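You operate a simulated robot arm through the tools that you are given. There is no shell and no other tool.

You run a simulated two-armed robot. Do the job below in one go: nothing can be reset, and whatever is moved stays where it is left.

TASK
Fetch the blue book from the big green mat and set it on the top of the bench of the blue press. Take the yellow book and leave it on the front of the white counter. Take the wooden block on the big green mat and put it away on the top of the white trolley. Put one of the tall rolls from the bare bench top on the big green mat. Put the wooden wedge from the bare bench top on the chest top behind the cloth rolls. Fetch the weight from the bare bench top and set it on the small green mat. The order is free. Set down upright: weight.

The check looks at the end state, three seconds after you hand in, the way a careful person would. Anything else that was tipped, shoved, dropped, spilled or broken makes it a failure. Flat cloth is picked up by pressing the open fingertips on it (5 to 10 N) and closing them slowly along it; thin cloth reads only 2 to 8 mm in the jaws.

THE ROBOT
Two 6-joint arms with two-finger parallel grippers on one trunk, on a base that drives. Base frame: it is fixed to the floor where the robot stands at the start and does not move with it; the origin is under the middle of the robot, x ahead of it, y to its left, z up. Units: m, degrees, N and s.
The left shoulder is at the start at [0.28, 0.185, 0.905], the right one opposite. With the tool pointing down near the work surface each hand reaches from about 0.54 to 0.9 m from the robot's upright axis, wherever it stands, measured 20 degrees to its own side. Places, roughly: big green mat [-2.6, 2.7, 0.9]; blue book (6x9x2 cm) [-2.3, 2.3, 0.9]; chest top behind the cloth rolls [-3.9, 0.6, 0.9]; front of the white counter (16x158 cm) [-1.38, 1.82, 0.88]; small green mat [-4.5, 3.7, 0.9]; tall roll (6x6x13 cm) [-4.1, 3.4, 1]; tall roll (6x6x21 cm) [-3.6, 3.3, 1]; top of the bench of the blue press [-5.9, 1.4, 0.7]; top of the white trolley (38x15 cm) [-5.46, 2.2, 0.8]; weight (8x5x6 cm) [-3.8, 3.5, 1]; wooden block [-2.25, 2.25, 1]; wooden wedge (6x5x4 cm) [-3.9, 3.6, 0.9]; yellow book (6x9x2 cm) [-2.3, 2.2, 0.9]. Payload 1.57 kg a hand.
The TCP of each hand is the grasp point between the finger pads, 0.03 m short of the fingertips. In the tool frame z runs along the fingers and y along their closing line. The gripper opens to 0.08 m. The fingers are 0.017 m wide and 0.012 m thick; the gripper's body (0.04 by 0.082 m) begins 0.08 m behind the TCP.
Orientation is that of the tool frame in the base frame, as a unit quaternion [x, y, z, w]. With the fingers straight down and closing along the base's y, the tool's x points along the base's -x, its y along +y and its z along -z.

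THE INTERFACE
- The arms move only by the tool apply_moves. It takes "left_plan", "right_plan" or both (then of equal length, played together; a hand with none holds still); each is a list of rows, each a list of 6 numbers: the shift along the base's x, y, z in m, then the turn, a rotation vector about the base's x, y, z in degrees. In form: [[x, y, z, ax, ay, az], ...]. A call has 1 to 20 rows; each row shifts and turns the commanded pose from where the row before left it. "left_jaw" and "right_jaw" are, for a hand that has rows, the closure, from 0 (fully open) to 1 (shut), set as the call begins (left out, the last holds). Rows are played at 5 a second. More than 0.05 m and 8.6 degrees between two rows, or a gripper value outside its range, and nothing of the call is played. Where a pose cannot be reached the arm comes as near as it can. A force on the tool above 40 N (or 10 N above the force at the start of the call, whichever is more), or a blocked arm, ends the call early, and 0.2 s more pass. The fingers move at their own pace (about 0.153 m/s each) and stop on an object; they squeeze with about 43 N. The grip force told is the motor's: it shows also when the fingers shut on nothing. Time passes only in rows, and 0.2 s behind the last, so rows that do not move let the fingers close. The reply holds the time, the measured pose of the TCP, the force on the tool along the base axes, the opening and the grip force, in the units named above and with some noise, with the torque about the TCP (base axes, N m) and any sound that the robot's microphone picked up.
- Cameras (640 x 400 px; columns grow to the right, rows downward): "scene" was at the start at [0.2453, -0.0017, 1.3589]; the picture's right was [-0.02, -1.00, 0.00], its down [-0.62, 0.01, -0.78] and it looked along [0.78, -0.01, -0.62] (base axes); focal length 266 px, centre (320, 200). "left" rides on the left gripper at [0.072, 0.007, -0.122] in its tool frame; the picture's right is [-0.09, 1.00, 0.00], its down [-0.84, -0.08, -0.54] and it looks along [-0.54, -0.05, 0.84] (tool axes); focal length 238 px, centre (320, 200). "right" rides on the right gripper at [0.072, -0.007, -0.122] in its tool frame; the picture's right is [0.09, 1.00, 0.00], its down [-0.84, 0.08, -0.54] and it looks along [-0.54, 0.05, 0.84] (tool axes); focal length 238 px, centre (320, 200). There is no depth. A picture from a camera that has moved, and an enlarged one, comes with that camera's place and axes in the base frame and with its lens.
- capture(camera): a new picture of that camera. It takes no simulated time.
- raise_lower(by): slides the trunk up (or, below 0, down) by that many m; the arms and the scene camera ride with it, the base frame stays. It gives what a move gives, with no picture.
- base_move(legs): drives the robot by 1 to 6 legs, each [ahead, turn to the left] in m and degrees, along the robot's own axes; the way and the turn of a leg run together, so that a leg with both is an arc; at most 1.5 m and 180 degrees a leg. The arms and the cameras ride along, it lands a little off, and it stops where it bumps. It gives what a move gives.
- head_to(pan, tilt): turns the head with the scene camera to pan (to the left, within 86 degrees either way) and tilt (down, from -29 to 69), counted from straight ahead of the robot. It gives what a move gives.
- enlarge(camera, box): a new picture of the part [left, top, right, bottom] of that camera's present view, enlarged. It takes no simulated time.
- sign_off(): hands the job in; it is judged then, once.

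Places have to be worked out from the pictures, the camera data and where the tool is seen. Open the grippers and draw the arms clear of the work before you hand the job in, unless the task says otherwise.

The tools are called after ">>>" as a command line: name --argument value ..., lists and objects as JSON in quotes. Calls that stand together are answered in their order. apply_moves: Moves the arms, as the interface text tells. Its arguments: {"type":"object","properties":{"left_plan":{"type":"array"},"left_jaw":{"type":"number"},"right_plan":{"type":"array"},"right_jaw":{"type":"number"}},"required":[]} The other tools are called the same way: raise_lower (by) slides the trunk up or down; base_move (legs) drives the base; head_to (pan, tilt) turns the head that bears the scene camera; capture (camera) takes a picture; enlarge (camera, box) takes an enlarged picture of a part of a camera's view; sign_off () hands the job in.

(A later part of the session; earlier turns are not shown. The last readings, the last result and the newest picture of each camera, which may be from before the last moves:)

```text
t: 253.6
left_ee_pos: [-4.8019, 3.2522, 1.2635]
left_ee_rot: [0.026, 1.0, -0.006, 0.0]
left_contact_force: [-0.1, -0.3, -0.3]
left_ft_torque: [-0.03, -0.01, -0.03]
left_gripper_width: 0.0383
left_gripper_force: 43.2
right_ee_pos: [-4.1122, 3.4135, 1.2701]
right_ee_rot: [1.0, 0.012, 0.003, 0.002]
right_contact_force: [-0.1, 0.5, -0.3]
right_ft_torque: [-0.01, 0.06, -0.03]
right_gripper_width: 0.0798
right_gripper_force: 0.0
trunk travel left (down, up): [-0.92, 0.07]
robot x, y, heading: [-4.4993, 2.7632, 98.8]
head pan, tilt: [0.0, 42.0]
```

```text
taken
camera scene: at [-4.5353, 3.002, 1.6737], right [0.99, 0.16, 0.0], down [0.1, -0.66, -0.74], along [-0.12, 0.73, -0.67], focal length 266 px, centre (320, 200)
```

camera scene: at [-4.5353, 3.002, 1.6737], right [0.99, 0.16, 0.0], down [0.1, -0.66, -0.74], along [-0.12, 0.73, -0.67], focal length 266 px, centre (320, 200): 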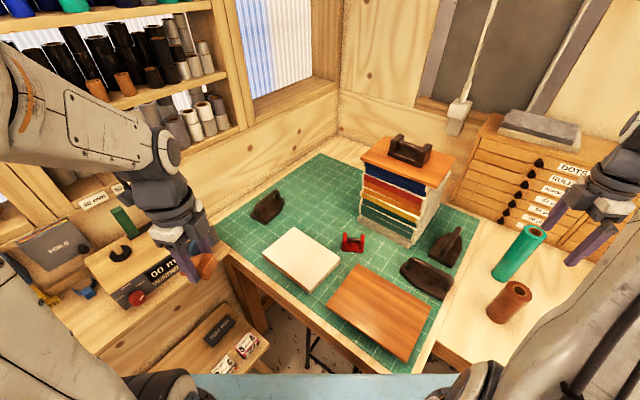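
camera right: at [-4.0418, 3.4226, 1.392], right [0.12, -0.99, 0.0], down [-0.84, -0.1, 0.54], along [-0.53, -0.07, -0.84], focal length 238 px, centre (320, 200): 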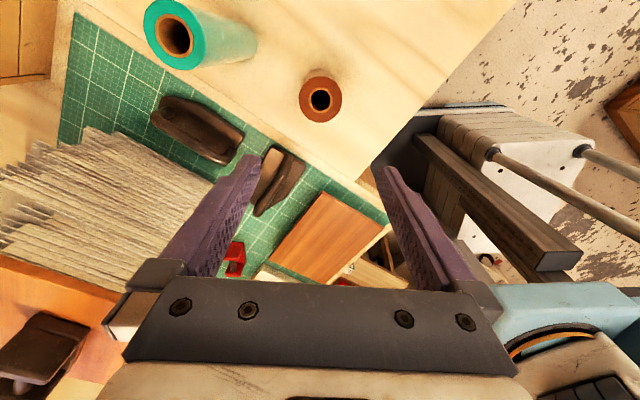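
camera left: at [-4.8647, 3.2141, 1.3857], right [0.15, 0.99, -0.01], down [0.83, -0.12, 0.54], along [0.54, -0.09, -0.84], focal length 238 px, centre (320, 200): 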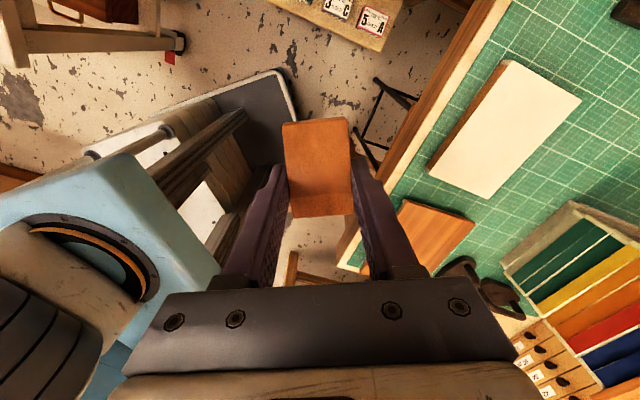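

Brown roll's top centre is at (-4.096, 3.4165). I'll centre above it and lower to just above its top for a check.

>>> apply_moves --right_plan '[[0.0165, 0.003, 0, 0, 0, 0], [0, 0, -0.04, 0, 0, 0], [0, 0, -0.04, 0, 0, 0], [0, 0, -0.03, 0, 0, 0], [0, 0, 0, 0, 0, 0]]'

>>> capture --camera "right"

>>> enlarge --camera "scene" --box '[460, 150, 640, 350]'

```text
t: 254.8
left_ee_pos: [-4.8021, 3.2531, 1.2632]
left_ee_rot: [0.027, 1.0, -0.006, -0.001]
left_contact_force: [-1.1, 0.2, -0.6]
left_ft_torque: [0.0, 0.02, 0.02]
left_gripper_width: 0.0383
left_gripper_force: 43.1
right_ee_pos: [-4.0974, 3.4184, 1.1567]
right_ee_rot: [1.0, 0.012, 0.003, 0.001]
right_contact_force: [0.0, -0.4, -0.6]
right_ft_torque: [0.02, 0.02, -0.01]
right_gripper_width: 0.0801
right_gripper_force: 0.1
trunk travel left (down, up): [-0.92, 0.07]
robot x, y, heading: [-4.4982, 2.7643, 98.7]
head pan, tilt: [0.0, 42.0]
```

```text
taken
camera right: at [-4.0263, 3.4261, 1.2799], right [0.12, -0.99, 0.0], down [-0.84, -0.1, 0.54], along [-0.53, -0.07, -0.84], focal length 238 px, centre (320, 200)
```

right: 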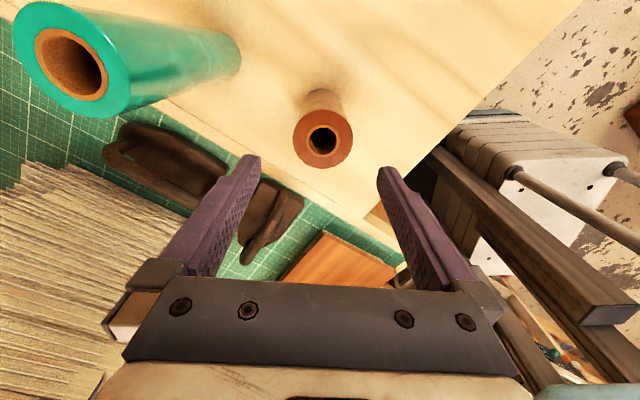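

```text
2.00 times, centred on (550, 250) of scene
camera zoom: at [-4.5354, 3.0021, 1.6737], right [0.99, 0.16, 0.0], down [0.1, -0.66, -0.74], along [-0.12, 0.73, -0.67], focal length 532 px, centre (-140, 100)
```

zoom: 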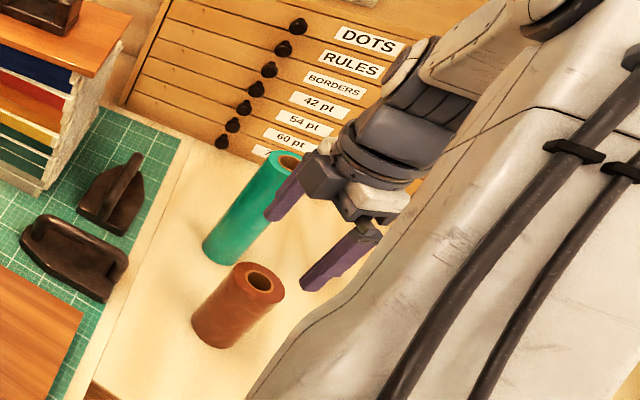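

The roll is centred between the open fingers. Lowering around it to TCP ≈1.01 and gripping.

>>> apply_moves --right_plan '[[0.001, -0.0012, -0.03, 0, 0, 0], [0, 0, -0.03, 0, 0, 0], [0, 0, -0.03, 0, 0, 0], [0, 0, -0.03, 0, 0, 0], [0, 0, -0.025, 0, 0, 0], [0, 0, 0, 0, 0, 0]]'

>>> capture --camera "right"

```text
t: 256.2
left_ee_pos: [-4.7994, 3.2533, 1.2643]
left_ee_rot: [0.028, 1.0, -0.006, -0.001]
left_contact_force: [0.0, 0.0, -0.7]
left_ft_torque: [-0.05, 0.0, -0.01]
left_gripper_width: 0.0385
left_gripper_force: 42.8
right_ee_pos: [-4.0973, 3.4173, 1.0141]
right_ee_rot: [1.0, 0.012, 0.003, 0.002]
right_contact_force: [0.5, -0.5, -0.1]
right_ft_torque: [-0.01, 0.0, 0.03]
right_gripper_width: 0.08
right_gripper_force: 0.2
trunk travel left (down, up): [-0.92, 0.07]
robot x, y, heading: [-4.4964, 2.7585, 99.0]
head pan, tilt: [0.0, 42.0]
```

```text
taken
camera right: at [-4.0262, 3.4262, 1.1365], right [0.12, -0.99, 0.0], down [-0.84, -0.1, 0.54], along [-0.53, -0.07, -0.84], focal length 238 px, centre (320, 200)
```

right: 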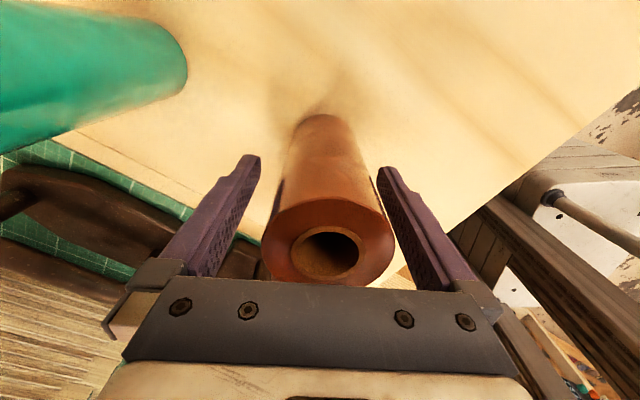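

The roll is well between the fingers. Closing the jaw and lifting slightly.

>>> apply_moves --right_plan '[[0, 0, 0, 0, 0, 0], [0, 0, 0, 0, 0, 0], [0, 0, 0, 0, 0, 0], [0, 0, 0, 0, 0, 0]]' --right_jaw 0.5

>>> apply_moves --right_plan '[[0, 0, 0.01, 0, 0, 0], [0, 0, 0.02, 0, 0, 0], [0, 0, 0.03, 0, 0, 0], [0, 0, 0, 0, 0, 0]]'

>>> capture --camera "scene"

>>> capture --camera "right"

```text
t: 257.2
left_ee_pos: [-4.8019, 3.253, 1.2639]
left_ee_rot: [0.027, 1.0, -0.007, 0.0]
left_contact_force: [0.5, -0.2, 0.2]
left_ft_torque: [-0.02, -0.04, -0.01]
left_gripper_width: 0.0388
left_gripper_force: 42.4
right_ee_pos: [-4.0964, 3.4182, 1.0139]
right_ee_rot: [1.0, 0.012, 0.002, 0.001]
right_contact_force: [0.1, -0.6, -0.2]
right_ft_torque: [0.02, -0.02, 0.01]
right_gripper_width: 0.0554
right_gripper_force: 43.0
trunk travel left (down, up): [-0.92, 0.07]
robot x, y, heading: [-4.4976, 2.7627, 98.9]
head pan, tilt: [0.0, 42.0]
```

```text
t: 258.2
left_ee_pos: [-4.8006, 3.2525, 1.2639]
left_ee_rot: [0.027, 1.0, -0.005, 0.0]
left_contact_force: [0.0, 0.8, -0.4]
left_ft_torque: [-0.01, 0.0, 0.01]
left_gripper_width: 0.0385
left_gripper_force: 42.6
right_ee_pos: [-4.0976, 3.4189, 1.0754]
right_ee_rot: [1.0, 0.013, 0.001, 0.002]
right_contact_force: [-0.8, 0.2, -3.4]
right_ft_torque: [0.02, 0.01, 0.0]
right_gripper_width: 0.0556
right_gripper_force: 42.6
trunk travel left (down, up): [-0.92, 0.07]
robot x, y, heading: [-4.4971, 2.7614, 99.3]
head pan, tilt: [0.0, 42.0]
```

```text
taken
camera scene: at [-4.5354, 3.002, 1.6737], right [0.99, 0.16, 0.0], down [0.1, -0.66, -0.74], along [-0.12, 0.73, -0.67], focal length 266 px, centre (320, 200)
```

scene: 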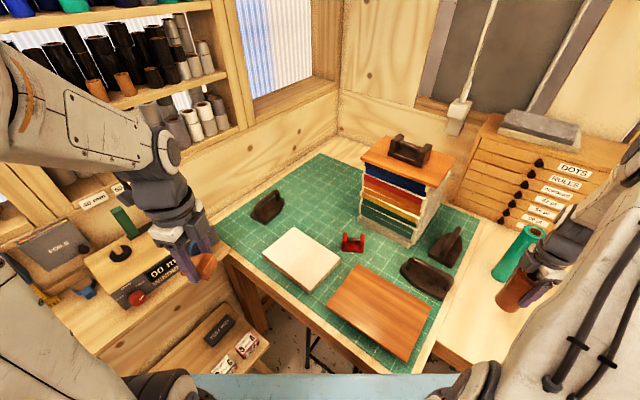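

```text
taken
camera right: at [-4.0255, 3.427, 1.1967], right [0.12, -0.99, 0.0], down [-0.84, -0.09, 0.54], along [-0.53, -0.07, -0.84], focal length 238 px, centre (320, 200)
```

right: 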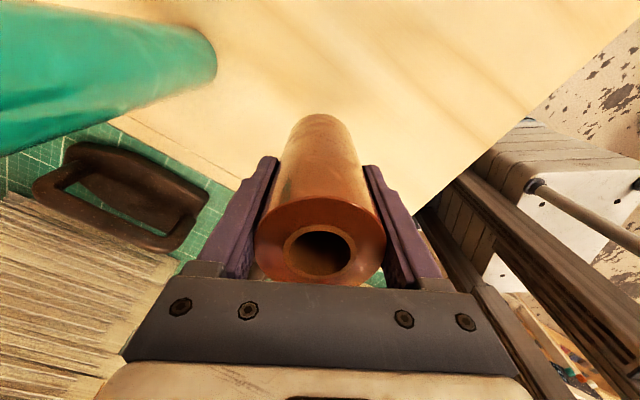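

The roll is held upright. I'll lift it to z≈1.3, bring it in, then back out and drive along the aisle to the big mat's left front (free mat around u 3.7–4.25).

>>> apply_moves --right_plan '[[0, 0, 0.045, 0, 0, 0], [0, 0, 0.045, 0, 0, 0], [0, 0, 0.045, 0, 0, 0], [0, 0, 0.045, 0, 0, 0], [0, 0, 0.04, 0, 0, 0], [-0.039, -0.0197, 0, 0, 0, 0], [-0.039, -0.0197, 0, 0, 0, 0], [-0.039, -0.0197, 0, 0, 0, 0], [-0.039, -0.0197, 0, 0, 0, 0], [-0.039, -0.0197, 0, 0, 0, 0], [-0.039, -0.0197, 0, 0, 0, 0]]'

>>> base_move --legs '[[-0.37, 0]]'

>>> capture --camera "scene"

```text
t: 260.6
left_ee_pos: [-4.8003, 3.2534, 1.264]
left_ee_rot: [0.027, 1.0, -0.006, 0.0]
left_contact_force: [0.1, 0.6, -0.5]
left_ft_torque: [-0.02, 0.01, 0.04]
left_gripper_width: 0.0386
left_gripper_force: 43.2
right_ee_pos: [-4.3323, 3.2984, 1.293]
right_ee_rot: [1.0, 0.012, 0.002, 0.001]
right_contact_force: [0.2, 0.8, -3.7]
right_ft_torque: [0.03, -0.03, -0.01]
right_gripper_width: 0.0553
right_gripper_force: 42.7
trunk travel left (down, up): [-0.92, 0.07]
robot x, y, heading: [-4.4988, 2.7608, 98.7]
head pan, tilt: [0.0, 42.0]
```

```text
t: 262.9
left_ee_pos: [-4.7445, 2.8937, 1.2639]
left_ee_rot: [0.024, 1.0, -0.006, 0.0]
left_contact_force: [-0.1, 0.9, 0.3]
left_ft_torque: [-0.03, 0.02, 0.01]
left_gripper_width: 0.0385
left_gripper_force: 43.5
right_ee_pos: [-4.2761, 2.9415, 1.2933]
right_ee_rot: [1.0, 0.014, 0.003, 0.002]
right_contact_force: [-0.1, 0.8, -3.8]
right_ft_torque: [-0.02, 0.01, -0.02]
right_gripper_width: 0.0552
right_gripper_force: 42.9
trunk travel left (down, up): [-0.92, 0.07]
robot x, y, heading: [-4.4423, 2.4031, 99.2]
head pan, tilt: [0.0, 42.0]
```

```text
taken
camera scene: at [-4.4789, 2.6436, 1.6737], right [0.99, 0.16, 0.0], down [0.11, -0.66, -0.74], along [-0.12, 0.73, -0.67], focal length 266 px, centre (320, 200)
```

scene: 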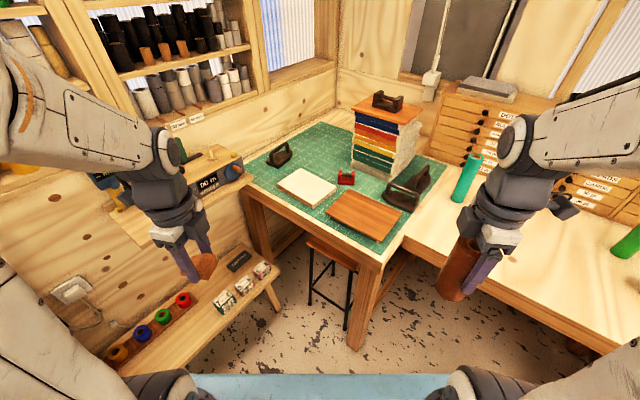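

Weight stands neatly on the mat. Now turning right 113° and driving 0.82 m along the aisle toward the big mat.

>>> base_move --legs '[[0, -113], [0.82, 0]]'

>>> head_to --pan 40 --tilt 35

>>> capture --camera "scene"

```text
t: 271.8
left_ee_pos: [-3.0975, 2.323, 1.265]
left_ee_rot: [0.845, 0.535, -0.003, -0.006]
left_contact_force: [-0.4, -0.6, -0.2]
left_ft_torque: [0.01, -0.03, -0.03]
left_gripper_width: 0.0387
left_gripper_force: 42.2
right_ee_pos: [-3.2335, 1.87, 1.2929]
right_ee_rot: [-0.567, 0.824, 0.0, -0.004]
right_contact_force: [0.6, -0.5, -4.1]
right_ft_torque: [0.01, 0.04, -0.02]
right_gripper_width: 0.0552
right_gripper_force: 43.1
trunk travel left (down, up): [-0.92, 0.07]
robot x, y, heading: [-3.666, 2.2278, -13.5]
head pan, tilt: [0.0, 42.0]
```

```text
t: 272.9
left_ee_pos: [-3.0982, 2.3223, 1.2635]
left_ee_rot: [0.845, 0.535, -0.003, -0.004]
left_contact_force: [0.0, 0.0, 0.9]
left_ft_torque: [-0.04, 0.0, -0.03]
left_gripper_width: 0.0387
left_gripper_force: 43.2
right_ee_pos: [-3.2337, 1.8698, 1.2923]
right_ee_rot: [-0.567, 0.824, 0.0, -0.002]
right_contact_force: [-0.3, -0.1, -3.1]
right_ft_torque: [-0.03, -0.01, 0.01]
right_gripper_width: 0.0554
right_gripper_force: 43.4
trunk travel left (down, up): [-0.92, 0.07]
robot x, y, heading: [-3.6686, 2.2245, -13.1]
head pan, tilt: [40.0, 35.0]
```

```text
taken
camera scene: at [-3.4347, 2.2294, 1.6842], right [0.45, -0.89, 0.0], down [-0.51, -0.26, -0.82], along [0.73, 0.37, -0.57], focal length 266 px, centre (320, 200)
```

scene: 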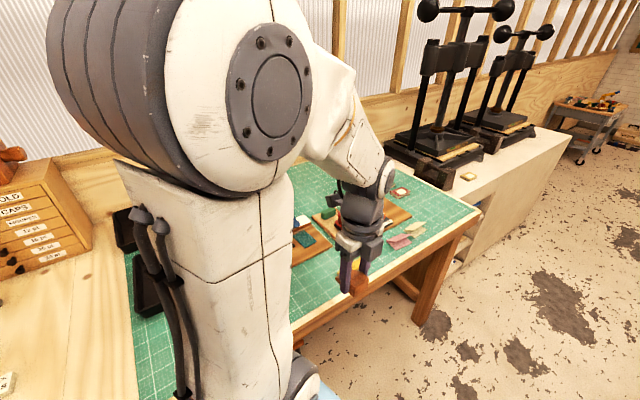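

I'm at (u 4.29, n 0.09). Turning left ~73° to face the big mat table.

>>> base_move --legs '[[0, 73]]'

>>> head_to --pan -15 --tilt 42

>>> capture --camera "scene"

>>> capture --camera "right"

```text
t: 276.4
left_ee_pos: [-3.5953, 2.8017, 1.2643]
left_ee_rot: [0.359, 0.933, -0.006, -0.002]
left_contact_force: [-0.3, -0.8, -0.8]
left_ft_torque: [-0.02, -0.01, 0.03]
left_gripper_width: 0.0385
left_gripper_force: 43.7
right_ee_pos: [-3.2008, 2.5403, 1.293]
right_ee_rot: [0.946, -0.323, 0.003, 0.003]
right_contact_force: [-0.1, 0.4, -3.6]
right_ft_torque: [0.03, 0.0, -0.02]
right_gripper_width: 0.0552
right_gripper_force: 43.0
trunk travel left (down, up): [-0.92, 0.07]
robot x, y, heading: [-3.6673, 2.2273, 60.3]
head pan, tilt: [40.0, 35.0]
```

```text
t: 277.7
left_ee_pos: [-3.5957, 2.8003, 1.2638]
left_ee_rot: [0.36, 0.933, -0.006, -0.002]
left_contact_force: [-0.2, 0.2, -0.6]
left_ft_torque: [0.02, 0.02, 0.0]
left_gripper_width: 0.0386
left_gripper_force: 43.2
right_ee_pos: [-3.2019, 2.5401, 1.2932]
right_ee_rot: [0.946, -0.323, 0.002, 0.003]
right_contact_force: [-0.3, -0.8, -3.8]
right_ft_torque: [0.0, 0.02, -0.02]
right_gripper_width: 0.0552
right_gripper_force: 43.0
trunk travel left (down, up): [-0.92, 0.07]
robot x, y, heading: [-3.6677, 2.2279, 59.9]
head pan, tilt: [-15.0, 42.0]
```

```text
taken
camera scene: at [-3.5301, 2.4245, 1.6737], right [0.71, -0.71, 0.0], down [-0.47, -0.47, -0.74], along [0.53, 0.53, -0.67], focal length 266 px, centre (320, 200)
```

scene: 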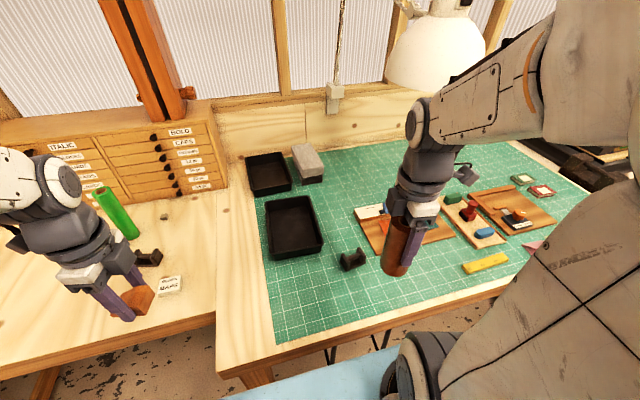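

```text
taken
camera right: at [-3.141, 2.5011, 1.415], right [-0.54, -0.84, 0.0], down [-0.71, 0.45, 0.54], along [-0.46, 0.29, -0.84], focal length 238 px, centre (320, 200)
```

right: 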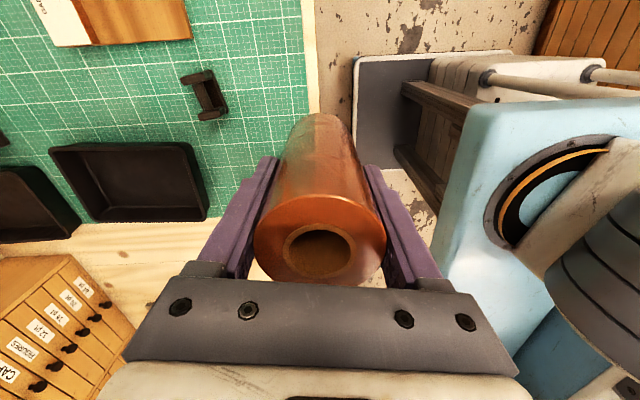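

The mat's front-left area is free: I'll put the roll at about (u 4.17, n 0.765) = (-3.229, 2.7475), between the tray, the black weight and the mat edge. Moving over it at height.

>>> apply_moves --right_plan '[[-0.0054, 0.0415, 0, 0, 0, 0], [-0.0054, 0.0415, 0, 0, 0, 0], [-0.0054, 0.0415, 0, 0, 0, 0], [-0.0054, 0.0415, 0, 0, 0, 0], [-0.0054, 0.0415, 0, 0, 0, 0], [0, 0, -0.04, 0, 0, 0], [0, 0, -0.04, 0, 0, 0], [0, 0, -0.04, 0, 0, 0], [0, 0, 0, 0, 0, 0]]'

>>> capture --camera "right"

>>> capture --camera "scene"

```text
t: 279.7
left_ee_pos: [-3.5947, 2.8004, 1.2628]
left_ee_rot: [0.361, 0.933, -0.006, -0.003]
left_contact_force: [0.7, 0.3, -0.6]
left_ft_torque: [-0.02, 0.01, -0.02]
left_gripper_width: 0.0389
left_gripper_force: 42.9
right_ee_pos: [-3.2291, 2.7479, 1.1725]
right_ee_rot: [0.946, -0.323, 0.002, 0.002]
right_contact_force: [0.0, -0.2, -3.0]
right_ft_torque: [-0.02, -0.02, -0.04]
right_gripper_width: 0.0552
right_gripper_force: 43.0
trunk travel left (down, up): [-0.92, 0.07]
robot x, y, heading: [-3.6705, 2.2286, 59.9]
head pan, tilt: [-15.0, 42.0]
```

```text
taken
camera right: at [-3.1684, 2.7092, 1.2947], right [-0.54, -0.84, 0.0], down [-0.71, 0.45, 0.54], along [-0.46, 0.29, -0.84], focal length 238 px, centre (320, 200)
```

right: 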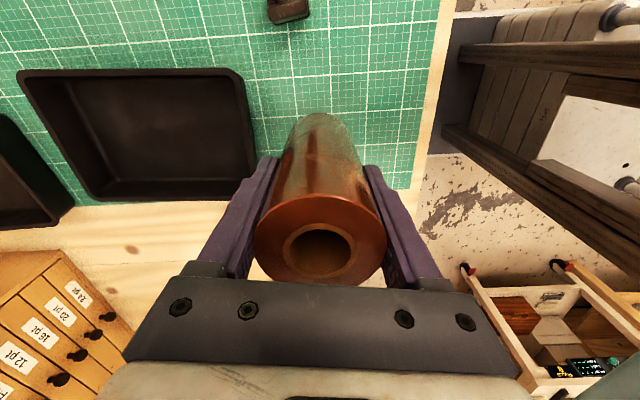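

```text
taken
camera scene: at [-3.5299, 2.4248, 1.6737], right [0.71, -0.71, 0.0], down [-0.47, -0.47, -0.74], along [0.53, 0.53, -0.67], focal length 266 px, centre (320, 200)
```

scene: 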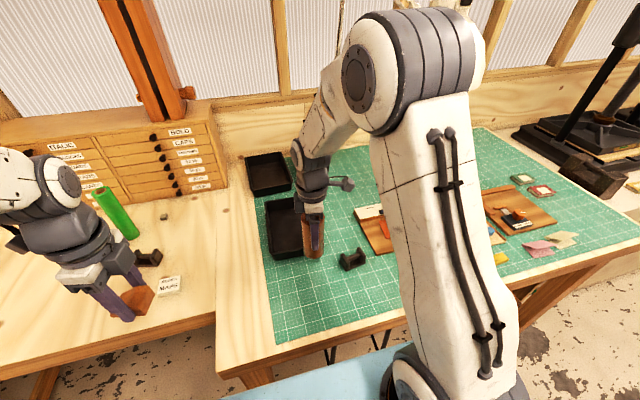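

Position is good and the elbow keeps clear of the lamp. Lowering the roll to just above the mat, then small steps.

>>> apply_moves --right_plan '[[0, 0, -0.04, 0, 0, 0], [0, 0, -0.04, 0, 0, 0], [0, 0, -0.035, 0, 0, 0], [0, 0, -0.025, 0, 0, 0], [0, 0, 0, 0, 0, 0]]'

>>> apply_moves --right_plan '[[0, 0, -0.005, 0, 0, 0], [0, 0, 0, 0, 0, 0]]'

>>> apply_moves --right_plan '[[0, 0, -0.003, 0, 0, 0], [0, 0, 0, 0, 0, 0]]'

>>> enlarge --camera "scene" --box '[240, 190, 400, 330]'

```text
t: 280.9
left_ee_pos: [-3.5946, 2.8012, 1.2629]
left_ee_rot: [0.36, 0.933, -0.007, -0.003]
left_contact_force: [0.5, -0.2, -1.3]
left_ft_torque: [0.0, 0.0, 0.0]
left_gripper_width: 0.0386
left_gripper_force: 42.9
right_ee_pos: [-3.2301, 2.7507, 1.0338]
right_ee_rot: [0.946, -0.323, 0.002, 0.002]
right_contact_force: [-0.4, 0.2, -3.5]
right_ft_torque: [-0.01, -0.02, 0.02]
right_gripper_width: 0.0551
right_gripper_force: 42.9
trunk travel left (down, up): [-0.92, 0.07]
robot x, y, heading: [-3.6715, 2.2295, 60.0]
head pan, tilt: [-15.0, 42.0]
```

```text
t: 281.5
left_ee_pos: [-3.5956, 2.8004, 1.2629]
left_ee_rot: [0.36, 0.933, -0.006, -0.003]
left_contact_force: [1.0, 0.5, 0.1]
left_ft_torque: [-0.04, 0.02, 0.01]
left_gripper_width: 0.0386
left_gripper_force: 42.7
right_ee_pos: [-3.2296, 2.7497, 1.0272]
right_ee_rot: [0.946, -0.324, 0.001, 0.003]
right_contact_force: [-0.7, 0.3, -3.7]
right_ft_torque: [0.02, -0.03, 0.0]
right_gripper_width: 0.0551
right_gripper_force: 42.3
trunk travel left (down, up): [-0.92, 0.07]
robot x, y, heading: [-3.667, 2.2294, 60.2]
head pan, tilt: [-15.0, 42.0]
```

```text
t: 282.1
left_ee_pos: [-3.5948, 2.7994, 1.2629]
left_ee_rot: [0.361, 0.933, -0.006, -0.002]
left_contact_force: [0.4, 0.1, 0.2]
left_ft_torque: [-0.01, -0.02, -0.01]
left_gripper_width: 0.0385
left_gripper_force: 43.3
right_ee_pos: [-3.2306, 2.7479, 1.0259]
right_ee_rot: [0.946, -0.324, 0.002, 0.004]
right_contact_force: [-0.2, -0.1, -3.2]
right_ft_torque: [-0.01, 0.03, 0.01]
right_gripper_width: 0.0554
right_gripper_force: 42.9
trunk travel left (down, up): [-0.92, 0.07]
robot x, y, heading: [-3.6673, 2.2274, 60.1]
head pan, tilt: [-15.0, 42.0]
```

```text
2.86 times, centred on (320, 260) of scene
camera zoom: at [-3.53, 2.4245, 1.6737], right [0.71, -0.71, 0.0], down [-0.47, -0.47, -0.74], along [0.53, 0.53, -0.67], focal length 759 px, centre (320, 29)
```

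zoom: 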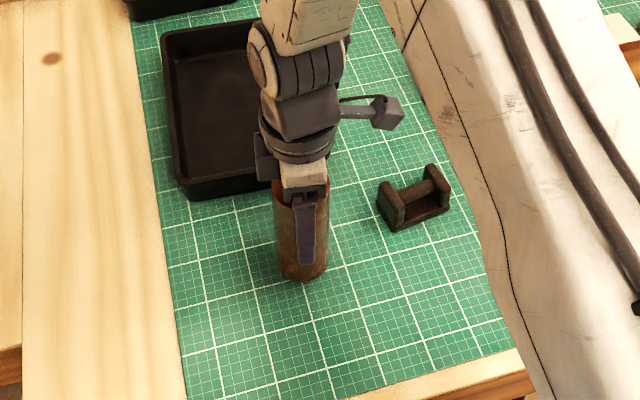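

Roll is upright, almost on the mat. Small steps to contact.

>>> apply_moves --right_plan '[[0, 0, -0.003, 0, 0, 0], [0, 0, 0, 0, 0, 0]]'

>>> apply_moves --right_plan '[[0, 0, -0.003, 0, 0, 0], [0, 0, 0, 0, 0, 0]]'

>>> apply_moves --right_plan '[[0, 0, -0.002, 0, 0, 0], [0, 0, 0, 0, 0, 0]]'

```text
t: 282.7
left_ee_pos: [-3.5943, 2.801, 1.2628]
left_ee_rot: [0.36, 0.933, -0.006, -0.002]
left_contact_force: [-0.4, -0.7, -0.6]
left_ft_torque: [0.01, 0.0, -0.02]
left_gripper_width: 0.0383
left_gripper_force: 43.4
right_ee_pos: [-3.2301, 2.7477, 1.0227]
right_ee_rot: [0.946, -0.324, 0.001, 0.002]
right_contact_force: [-0.9, 0.2, -4.1]
right_ft_torque: [-0.01, -0.01, 0.02]
right_gripper_width: 0.0551
right_gripper_force: 43.5
trunk travel left (down, up): [-0.92, 0.07]
robot x, y, heading: [-3.6684, 2.2292, 59.7]
head pan, tilt: [-15.0, 42.0]
```

```text
t: 283.3
left_ee_pos: [-3.5941, 2.8004, 1.2628]
left_ee_rot: [0.361, 0.933, -0.006, -0.002]
left_contact_force: [-0.3, 0.0, -0.5]
left_ft_torque: [-0.01, -0.03, 0.0]
left_gripper_width: 0.0386
left_gripper_force: 42.9
right_ee_pos: [-3.2278, 2.7479, 1.0198]
right_ee_rot: [0.946, -0.323, 0.002, 0.002]
right_contact_force: [-0.1, 0.8, -3.5]
right_ft_torque: [-0.02, 0.01, 0.02]
right_gripper_width: 0.0553
right_gripper_force: 43.2
trunk travel left (down, up): [-0.92, 0.07]
robot x, y, heading: [-3.6688, 2.2274, 59.8]
head pan, tilt: [-15.0, 42.0]
```

```text
t: 283.9
left_ee_pos: [-3.5957, 2.8007, 1.2635]
left_ee_rot: [0.36, 0.933, -0.006, -0.002]
left_contact_force: [0.3, -0.8, -1.3]
left_ft_torque: [-0.03, -0.02, 0.01]
left_gripper_width: 0.0386
left_gripper_force: 42.9
right_ee_pos: [-3.2297, 2.7473, 1.0173]
right_ee_rot: [0.946, -0.323, 0.002, 0.003]
right_contact_force: [-0.5, -3.2, 7.1]
right_ft_torque: [0.0, -0.14, -0.02]
right_gripper_width: 0.0549
right_gripper_force: 43.2
trunk travel left (down, up): [-0.92, 0.07]
robot x, y, heading: [-3.6668, 2.2272, 59.9]
head pan, tilt: [-15.0, 42.0]
```

Contact: the roll is standing on the mat. Opening the jaw gradually, then fully, and rising straight up.

>>> apply_moves --right_plan '[[0, 0, 0, 0, 0, 0], [0, 0, 0, 0, 0, 0]]' --right_jaw 0.29

>>> apply_moves --right_plan '[[0, 0, 0, 0, 0, 0], [0, 0, 0, 0, 0, 0]]' --right_jaw 0.0

>>> capture --camera "right"

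```text
t: 284.5
left_ee_pos: [-3.5949, 2.8016, 1.2621]
left_ee_rot: [0.359, 0.933, -0.005, -0.002]
left_contact_force: [-0.3, 0.2, 0.7]
left_ft_torque: [-0.01, -0.01, 0.03]
left_gripper_width: 0.0387
left_gripper_force: 43.0
right_ee_pos: [-3.2291, 2.7479, 1.0164]
right_ee_rot: [0.946, -0.323, 0.001, 0.003]
right_contact_force: [-0.5, 0.9, 0.3]
right_ft_torque: [-0.04, -0.03, 0.01]
right_gripper_width: 0.0568
right_gripper_force: 0.0
trunk travel left (down, up): [-0.92, 0.07]
robot x, y, heading: [-3.6636, 2.2266, 59.7]
head pan, tilt: [-15.0, 42.0]
```

```text
t: 285.1
left_ee_pos: [-3.5947, 2.801, 1.263]
left_ee_rot: [0.36, 0.933, -0.006, -0.003]
left_contact_force: [0.2, -0.3, -0.2]
left_ft_torque: [-0.03, -0.02, 0.01]
left_gripper_width: 0.0386
left_gripper_force: 43.5
right_ee_pos: [-3.2285, 2.7477, 1.0169]
right_ee_rot: [0.947, -0.323, 0.001, 0.003]
right_contact_force: [-0.7, 0.4, -0.4]
right_ft_torque: [0.0, 0.0, 0.01]
right_gripper_width: 0.0802
right_gripper_force: 0.0
trunk travel left (down, up): [-0.92, 0.07]
robot x, y, heading: [-3.6686, 2.2268, 60.0]
head pan, tilt: [-15.0, 42.0]
```

```text
taken
camera right: at [-3.1683, 2.7089, 1.139], right [-0.54, -0.84, 0.0], down [-0.71, 0.45, 0.54], along [-0.46, 0.29, -0.84], focal length 238 px, centre (320, 200)
```

right: 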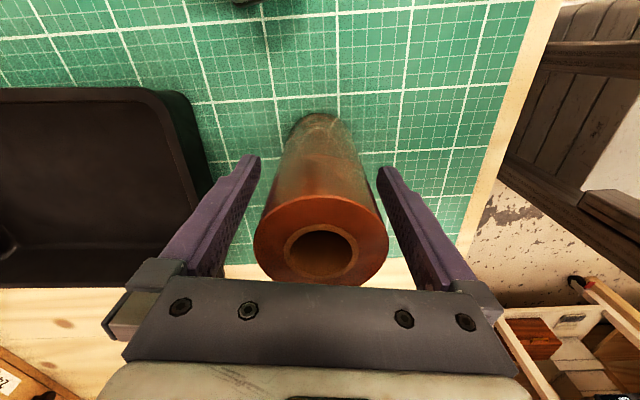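

The roll stands free between the open fingers. Rising straight up, then drawing back.

>>> apply_moves --right_plan '[[0, 0, 0.02, 0, 0, 0], [0, 0, 0.03, 0, 0, 0], [0, 0, 0.04, 0, 0, 0], [0, 0, 0.04, 0, 0, 0], [0, 0, 0.03, 0, 0, 0], [0, -0.03, 0.01, 0, 0, 0], [0, -0.04, 0.01, 0, 0, 0], [0, -0.04, 0.01, 0, 0, 0], [0, -0.04, 0.01, 0, 0, 0], [0, -0.04, 0, 0, 0, 0]]'

>>> capture --camera "scene"

```text
t: 287.3
left_ee_pos: [-3.5954, 2.8005, 1.2639]
left_ee_rot: [0.359, 0.933, -0.005, -0.002]
left_contact_force: [-0.5, -0.2, -0.4]
left_ft_torque: [0.02, 0.03, -0.02]
left_gripper_width: 0.0386
left_gripper_force: 43.3
right_ee_pos: [-3.2314, 2.5569, 1.2166]
right_ee_rot: [0.946, -0.324, 0.002, 0.002]
right_contact_force: [0.0, 0.3, 0.1]
right_ft_torque: [0.03, -0.01, 0.0]
right_gripper_width: 0.0797
right_gripper_force: 0.1
trunk travel left (down, up): [-0.92, 0.07]
robot x, y, heading: [-3.6637, 2.2284, 59.9]
head pan, tilt: [-15.0, 42.0]
```

```text
taken
camera scene: at [-3.5302, 2.4243, 1.6738], right [0.71, -0.71, 0.0], down [-0.47, -0.47, -0.74], along [0.53, 0.53, -0.67], focal length 266 px, centre (320, 200)
```

scene: 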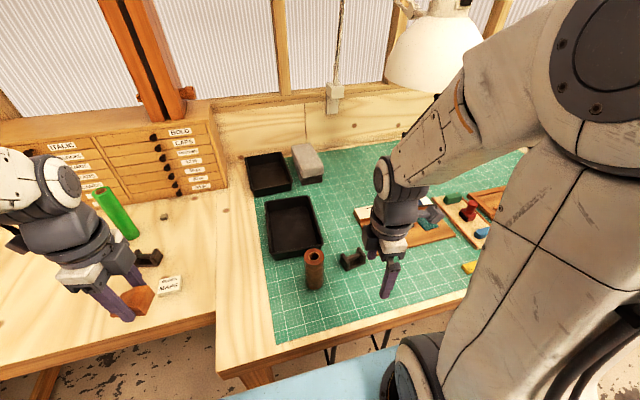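

The brown roll stands upright on the big mat. Now to carry the wedge round to the far side of the chest: turn left, along the aisle, left into the corridor past the chest's end.

>>> base_move --legs '[[0, 90], [0.73, 0], [0, 90]]'

>>> head_to --pan 0 --tilt 35

>>> capture --camera "scene"

```text
t: 298.8
left_ee_pos: [-4.3949, 2.0283, 1.2641]
left_ee_rot: [0.925, -0.38, 0.003, -0.005]
left_contact_force: [0.1, 0.6, -0.8]
left_ft_torque: [-0.02, 0.01, 0.03]
left_gripper_width: 0.0387
left_gripper_force: 42.9
right_ee_pos: [-4.7471, 2.2881, 1.2166]
right_ee_rot: [0.343, 0.939, 0.003, -0.001]
right_contact_force: [-0.4, 0.3, 0.1]
right_ft_torque: [0.0, -0.03, 0.0]
right_gripper_width: 0.0799
right_gripper_force: 0.1
trunk travel left (down, up): [-0.92, 0.07]
robot x, y, heading: [-4.2959, 2.5985, -122.7]
head pan, tilt: [-15.0, 42.0]
```

```text
t: 299.6
left_ee_pos: [-4.3935, 2.0286, 1.2629]
left_ee_rot: [0.925, -0.38, 0.002, -0.006]
left_contact_force: [-0.4, -0.5, -0.8]
left_ft_torque: [0.01, 0.01, 0.01]
left_gripper_width: 0.0388
left_gripper_force: 42.6
right_ee_pos: [-4.7481, 2.2891, 1.2169]
right_ee_rot: [0.343, 0.939, 0.003, -0.002]
right_contact_force: [-0.1, 0.4, 1.1]
right_ft_torque: [0.01, 0.01, -0.02]
right_gripper_width: 0.08
right_gripper_force: 0.0
trunk travel left (down, up): [-0.92, 0.07]
robot x, y, heading: [-4.2956, 2.5988, -122.3]
head pan, tilt: [0.0, 35.0]
```

```text
taken
camera scene: at [-4.4302, 2.3901, 1.6842], right [-0.84, 0.54, 0.0], down [0.31, 0.48, -0.82], along [-0.44, -0.69, -0.57], focal length 266 px, centre (320, 200)
```

scene: 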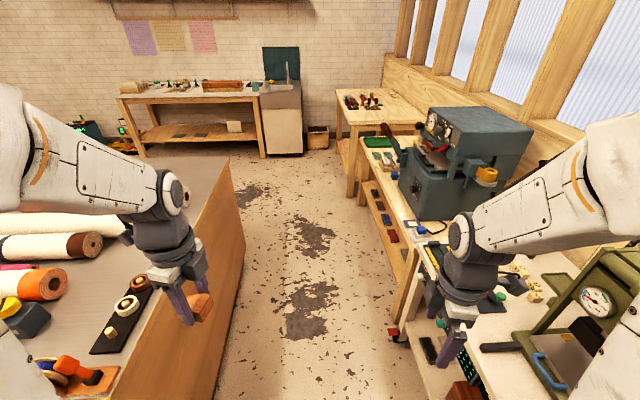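

The corridor is clear all the way. Straightening by 2° and driving 2.4 m along it.

>>> base_move --legs '[[0, 3], [1.3, 0], [1.1, 0]]'

>>> head_to --pan 60 --tilt 30

>>> capture --camera "scene"

```text
t: 311.8
left_ee_pos: [-5.4784, -0.0884, 1.2624]
left_ee_rot: [0.94, -0.341, 0.002, -0.006]
left_contact_force: [0.6, -0.7, -0.7]
left_ft_torque: [0.03, 0.02, -0.02]
left_gripper_width: 0.0386
left_gripper_force: 43.0
right_ee_pos: [-5.8523, 0.1392, 1.2176]
right_ee_rot: [0.305, 0.952, 0.002, -0.002]
right_contact_force: [-0.6, 0.5, -0.6]
right_ft_torque: [-0.03, -0.03, -0.02]
right_gripper_width: 0.0798
right_gripper_force: 0.1
trunk travel left (down, up): [-0.92, 0.07]
robot x, y, heading: [-5.4263, 0.4871, -117.7]
head pan, tilt: [0.0, 35.0]
```

```text
t: 313.1
left_ee_pos: [-5.4779, -0.0882, 1.264]
left_ee_rot: [0.94, -0.34, 0.002, -0.005]
left_contact_force: [0.5, 0.4, -0.7]
left_ft_torque: [0.0, 0.03, 0.02]
left_gripper_width: 0.0388
left_gripper_force: 42.8
right_ee_pos: [-5.8531, 0.1406, 1.2156]
right_ee_rot: [0.304, 0.953, 0.002, -0.002]
right_contact_force: [0.3, 0.0, -0.7]
right_ft_torque: [-0.03, 0.01, 0.05]
right_gripper_width: 0.0797
right_gripper_force: 0.0
trunk travel left (down, up): [-0.92, 0.07]
robot x, y, heading: [-5.4284, 0.4867, -117.8]
head pan, tilt: [60.0, 30.0]
```

```text
taken
camera scene: at [-5.4556, 0.2697, 1.692], right [-0.85, -0.53, 0.0], down [-0.27, 0.42, -0.87], along [0.46, -0.73, -0.5], focal length 266 px, centre (320, 200)
```

scene: 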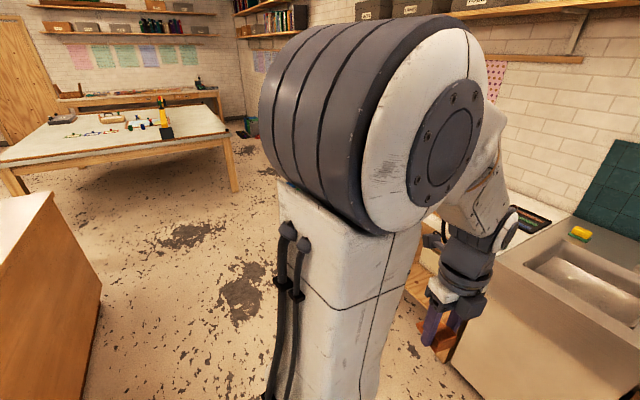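

I'm beyond the chest at (u 4.94, n -2.29); the far aisle is open. Turning left ~88° and driving 1.2 m along the chest's far side.

>>> base_move --legs '[[0, 87]]'

>>> head_to --pan 15 --tilt 30

>>> capture --camera "scene"

```text
t: 317.2
left_ee_pos: [-4.8542, 0.4194, 1.2638]
left_ee_rot: [0.913, 0.409, -0.003, -0.007]
left_contact_force: [-0.7, 0.1, 0.0]
left_ft_torque: [0.01, -0.02, -0.02]
left_gripper_width: 0.0388
left_gripper_force: 43.3
right_ee_pos: [-5.0953, 0.0528, 1.2164]
right_ee_rot: [-0.445, 0.896, 0.001, -0.003]
right_contact_force: [-1.0, 0.4, -1.4]
right_ft_torque: [-0.02, -0.03, 0.07]
right_gripper_width: 0.08
right_gripper_force: 0.1
trunk travel left (down, up): [-0.92, 0.07]
robot x, y, heading: [-5.4297, 0.4883, -29.4]
head pan, tilt: [60.0, 30.0]
```

```text
t: 318.3
left_ee_pos: [-4.8538, 0.4189, 1.2637]
left_ee_rot: [0.912, 0.41, -0.003, -0.006]
left_contact_force: [-1.0, 0.9, 0.2]
left_ft_torque: [0.0, 0.01, 0.02]
left_gripper_width: 0.0385
left_gripper_force: 43.3
right_ee_pos: [-5.0953, 0.0523, 1.2175]
right_ee_rot: [-0.445, 0.896, 0.001, -0.004]
right_contact_force: [0.0, 0.0, -0.4]
right_ft_torque: [-0.02, 0.0, 0.0]
right_gripper_width: 0.08
right_gripper_force: 0.1
trunk travel left (down, up): [-0.92, 0.07]
robot x, y, heading: [-5.4276, 0.4853, -29.4]
head pan, tilt: [15.0, 30.0]
```

```text
taken
camera scene: at [-5.2027, 0.3864, 1.692], right [-0.25, -0.97, 0.0], down [-0.48, 0.12, -0.87], along [0.84, -0.22, -0.5], focal length 266 px, centre (320, 200)
```

scene: 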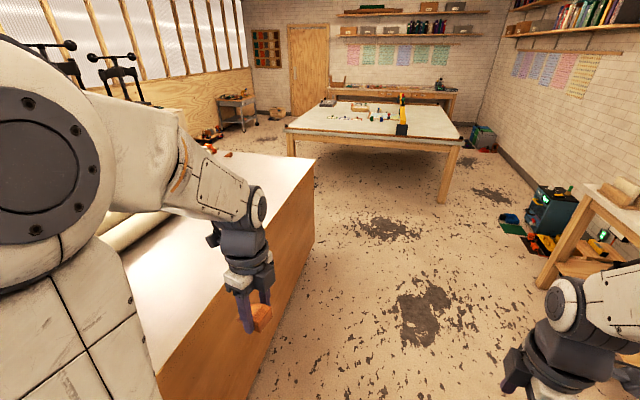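

Clear. Driving 1.22 m ahead, then turning left to face the chest.

>>> base_move --legs '[[1.22, 0], [0, 88]]'

>>> head_to --pan 0 --tilt 40

>>> capture --camera "scene"

```text
t: 328.3
left_ee_pos: [-4.2753, 0.452, 1.2641]
left_ee_rot: [0.373, 0.928, -0.006, -0.003]
left_contact_force: [0.5, -0.4, -0.7]
left_ft_torque: [0.04, -0.01, -0.01]
left_gripper_width: 0.0387
left_gripper_force: 43.2
right_ee_pos: [-3.9186, 0.1983, 1.2173]
right_ee_rot: [0.942, -0.336, 0.002, 0.002]
right_contact_force: [-0.7, 0.7, 0.2]
right_ft_torque: [0.0, 0.01, 0.0]
right_gripper_width: 0.0799
right_gripper_force: 0.0
trunk travel left (down, up): [-0.92, 0.07]
robot x, y, heading: [-4.369, -0.1197, 58.5]
head pan, tilt: [15.0, 30.0]
```

```text
t: 329.1
left_ee_pos: [-4.2758, 0.4521, 1.2632]
left_ee_rot: [0.372, 0.928, -0.006, -0.002]
left_contact_force: [-0.8, 0.6, -1.1]
left_ft_torque: [0.05, -0.01, -0.02]
left_gripper_width: 0.0385
left_gripper_force: 43.0
right_ee_pos: [-3.9195, 0.1991, 1.2165]
right_ee_rot: [0.942, -0.337, 0.002, 0.003]
right_contact_force: [0.2, 0.4, 0.5]
right_ft_torque: [-0.01, 0.01, 0.0]
right_gripper_width: 0.0802
right_gripper_force: 0.1
trunk travel left (down, up): [-0.92, 0.07]
robot x, y, heading: [-4.366, -0.1164, 58.4]
head pan, tilt: [0.0, 40.0]
```

```text
taken
camera scene: at [-4.2379, 0.0894, 1.6767], right [0.85, -0.52, 0.0], down [-0.34, -0.55, -0.77], along [0.4, 0.65, -0.64], focal length 266 px, centre (320, 200)
```

scene: 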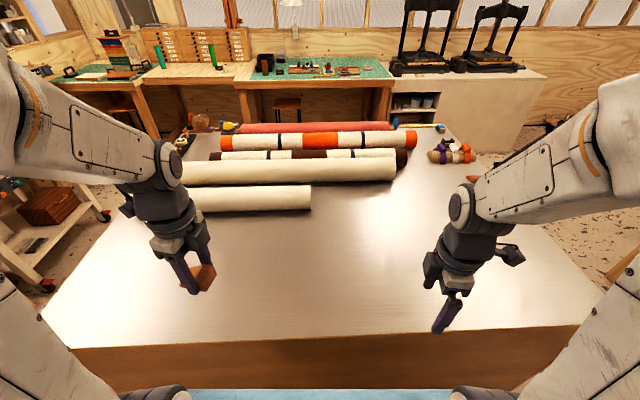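

I'm facing the chest's free far half; the target point (-3.9, 0.6) lies mid-area behind the rolls. I'll drive 8 cm closer and move the wedge over (-3.93, 0.594).

>>> base_move --legs '[[0.08, 0]]'

>>> apply_moves --left_plan '[[0.0436, 0.0106, 0, 0, 0, 0], [0.0436, 0.0106, 0, 0, 0, 0], [0.0436, 0.0106, 0, 0, 0, 0], [0.0436, 0.0106, 0, 0, 0, 0], [0.0436, 0.0106, 0, 0, 0, 0], [0.0436, 0.0106, 0, 0, 0, 0], [0.0436, 0.0106, 0, 0, 0, 0], [0, 0, -0.04, 0, 0, 0], [0, 0, -0.04, 0, 0, 0], [0, 0, -0.04, 0, 0, 0], [0, 0, -0.04, 0, 0, 0], [0, 0, 0, 0, 0, 0]]'

>>> capture --camera "left"

>>> capture --camera "scene"

```text
t: 330.1
left_ee_pos: [-4.2362, 0.5189, 1.264]
left_ee_rot: [0.371, 0.929, -0.007, -0.002]
left_contact_force: [-0.3, 0.9, -0.6]
left_ft_torque: [0.01, -0.01, -0.02]
left_gripper_width: 0.0386
left_gripper_force: 42.7
right_ee_pos: [-3.879, 0.2673, 1.2166]
right_ee_rot: [0.942, -0.335, 0.003, 0.003]
right_contact_force: [-0.5, 0.1, 0.1]
right_ft_torque: [0.0, 0.03, 0.03]
right_gripper_width: 0.0798
right_gripper_force: 0.0
trunk travel left (down, up): [-0.92, 0.07]
robot x, y, heading: [-4.3233, -0.0534, 58.6]
head pan, tilt: [0.0, 40.0]
```

```text
t: 332.7
left_ee_pos: [-3.9293, 0.5986, 1.102]
left_ee_rot: [0.371, 0.928, -0.006, -0.003]
left_contact_force: [0.0, 0.4, 0.1]
left_ft_torque: [0.03, 0.0, 0.04]
left_gripper_width: 0.0385
left_gripper_force: 43.2
right_ee_pos: [-3.8783, 0.268, 1.2161]
right_ee_rot: [0.942, -0.334, 0.002, 0.002]
right_contact_force: [-0.1, 0.0, -0.2]
right_ft_torque: [-0.01, -0.01, 0.02]
right_gripper_width: 0.0802
right_gripper_force: 0.1
trunk travel left (down, up): [-0.92, 0.07]
robot x, y, heading: [-4.3224, -0.0523, 58.6]
head pan, tilt: [0.0, 40.0]
```

```text
taken
camera left: at [-3.9759, 0.6529, 1.225], right [0.75, 0.66, -0.01], down [0.56, -0.63, 0.54], along [0.35, -0.42, -0.84], focal length 238 px, centre (320, 200)
```

left: 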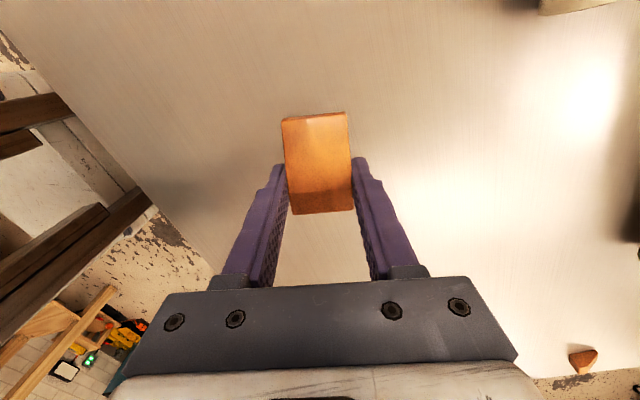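

```text
taken
camera scene: at [-4.1969, 0.1574, 1.6766], right [0.85, -0.52, 0.0], down [-0.34, -0.55, -0.77], along [0.4, 0.65, -0.64], focal length 266 px, centre (320, 200)
```

scene: 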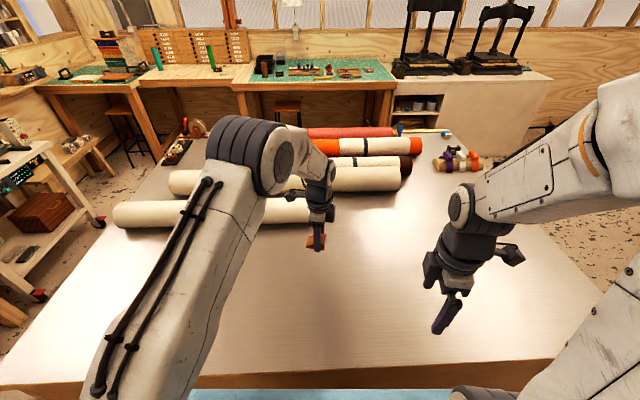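

Free surface beneath the wedge. Lowering step by step to find the chest top.

>>> apply_moves --left_plan '[[0, 0, -0.035, 0, 0, 0], [0, 0, -0.035, 0, 0, 0], [0, 0, -0.03, 0, 0, 0], [0, 0, 0, 0, 0, 0]]'

>>> capture --camera "left"

>>> enlarge --camera "scene" --box '[250, 180, 390, 280]'

```text
t: 333.7
left_ee_pos: [-3.9298, 0.5947, 1.0026]
left_ee_rot: [0.372, 0.928, -0.005, -0.002]
left_contact_force: [-0.3, -0.5, -0.2]
left_ft_torque: [-0.01, 0.01, -0.02]
left_gripper_width: 0.0384
left_gripper_force: 43.1
right_ee_pos: [-3.8783, 0.2673, 1.2171]
right_ee_rot: [0.942, -0.334, 0.003, 0.002]
right_contact_force: [-0.2, -0.8, 0.2]
right_ft_torque: [0.0, -0.02, -0.01]
right_gripper_width: 0.0796
right_gripper_force: 0.1
trunk travel left (down, up): [-0.92, 0.07]
robot x, y, heading: [-4.3281, -0.0484, 58.6]
head pan, tilt: [0.0, 40.0]
```

```text
taken
camera left: at [-3.9774, 0.6493, 1.1252], right [0.75, 0.66, -0.01], down [0.56, -0.63, 0.54], along [0.35, -0.42, -0.84], focal length 238 px, centre (320, 200)
```

left: 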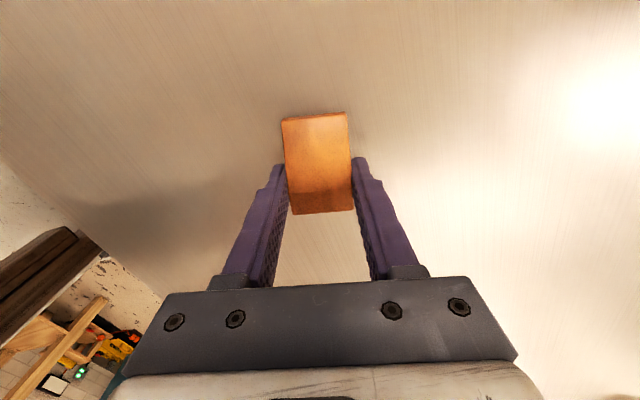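

```text
4.00 times, centred on (320, 230) of scene
camera zoom: at [-4.1969, 0.1572, 1.6767], right [0.85, -0.52, 0.0], down [-0.34, -0.55, -0.77], along [0.4, 0.65, -0.64], focal length 1063 px, centre (320, 80)
```

zoom: 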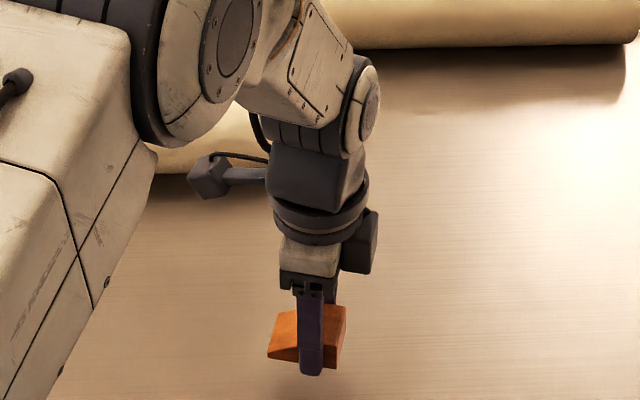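

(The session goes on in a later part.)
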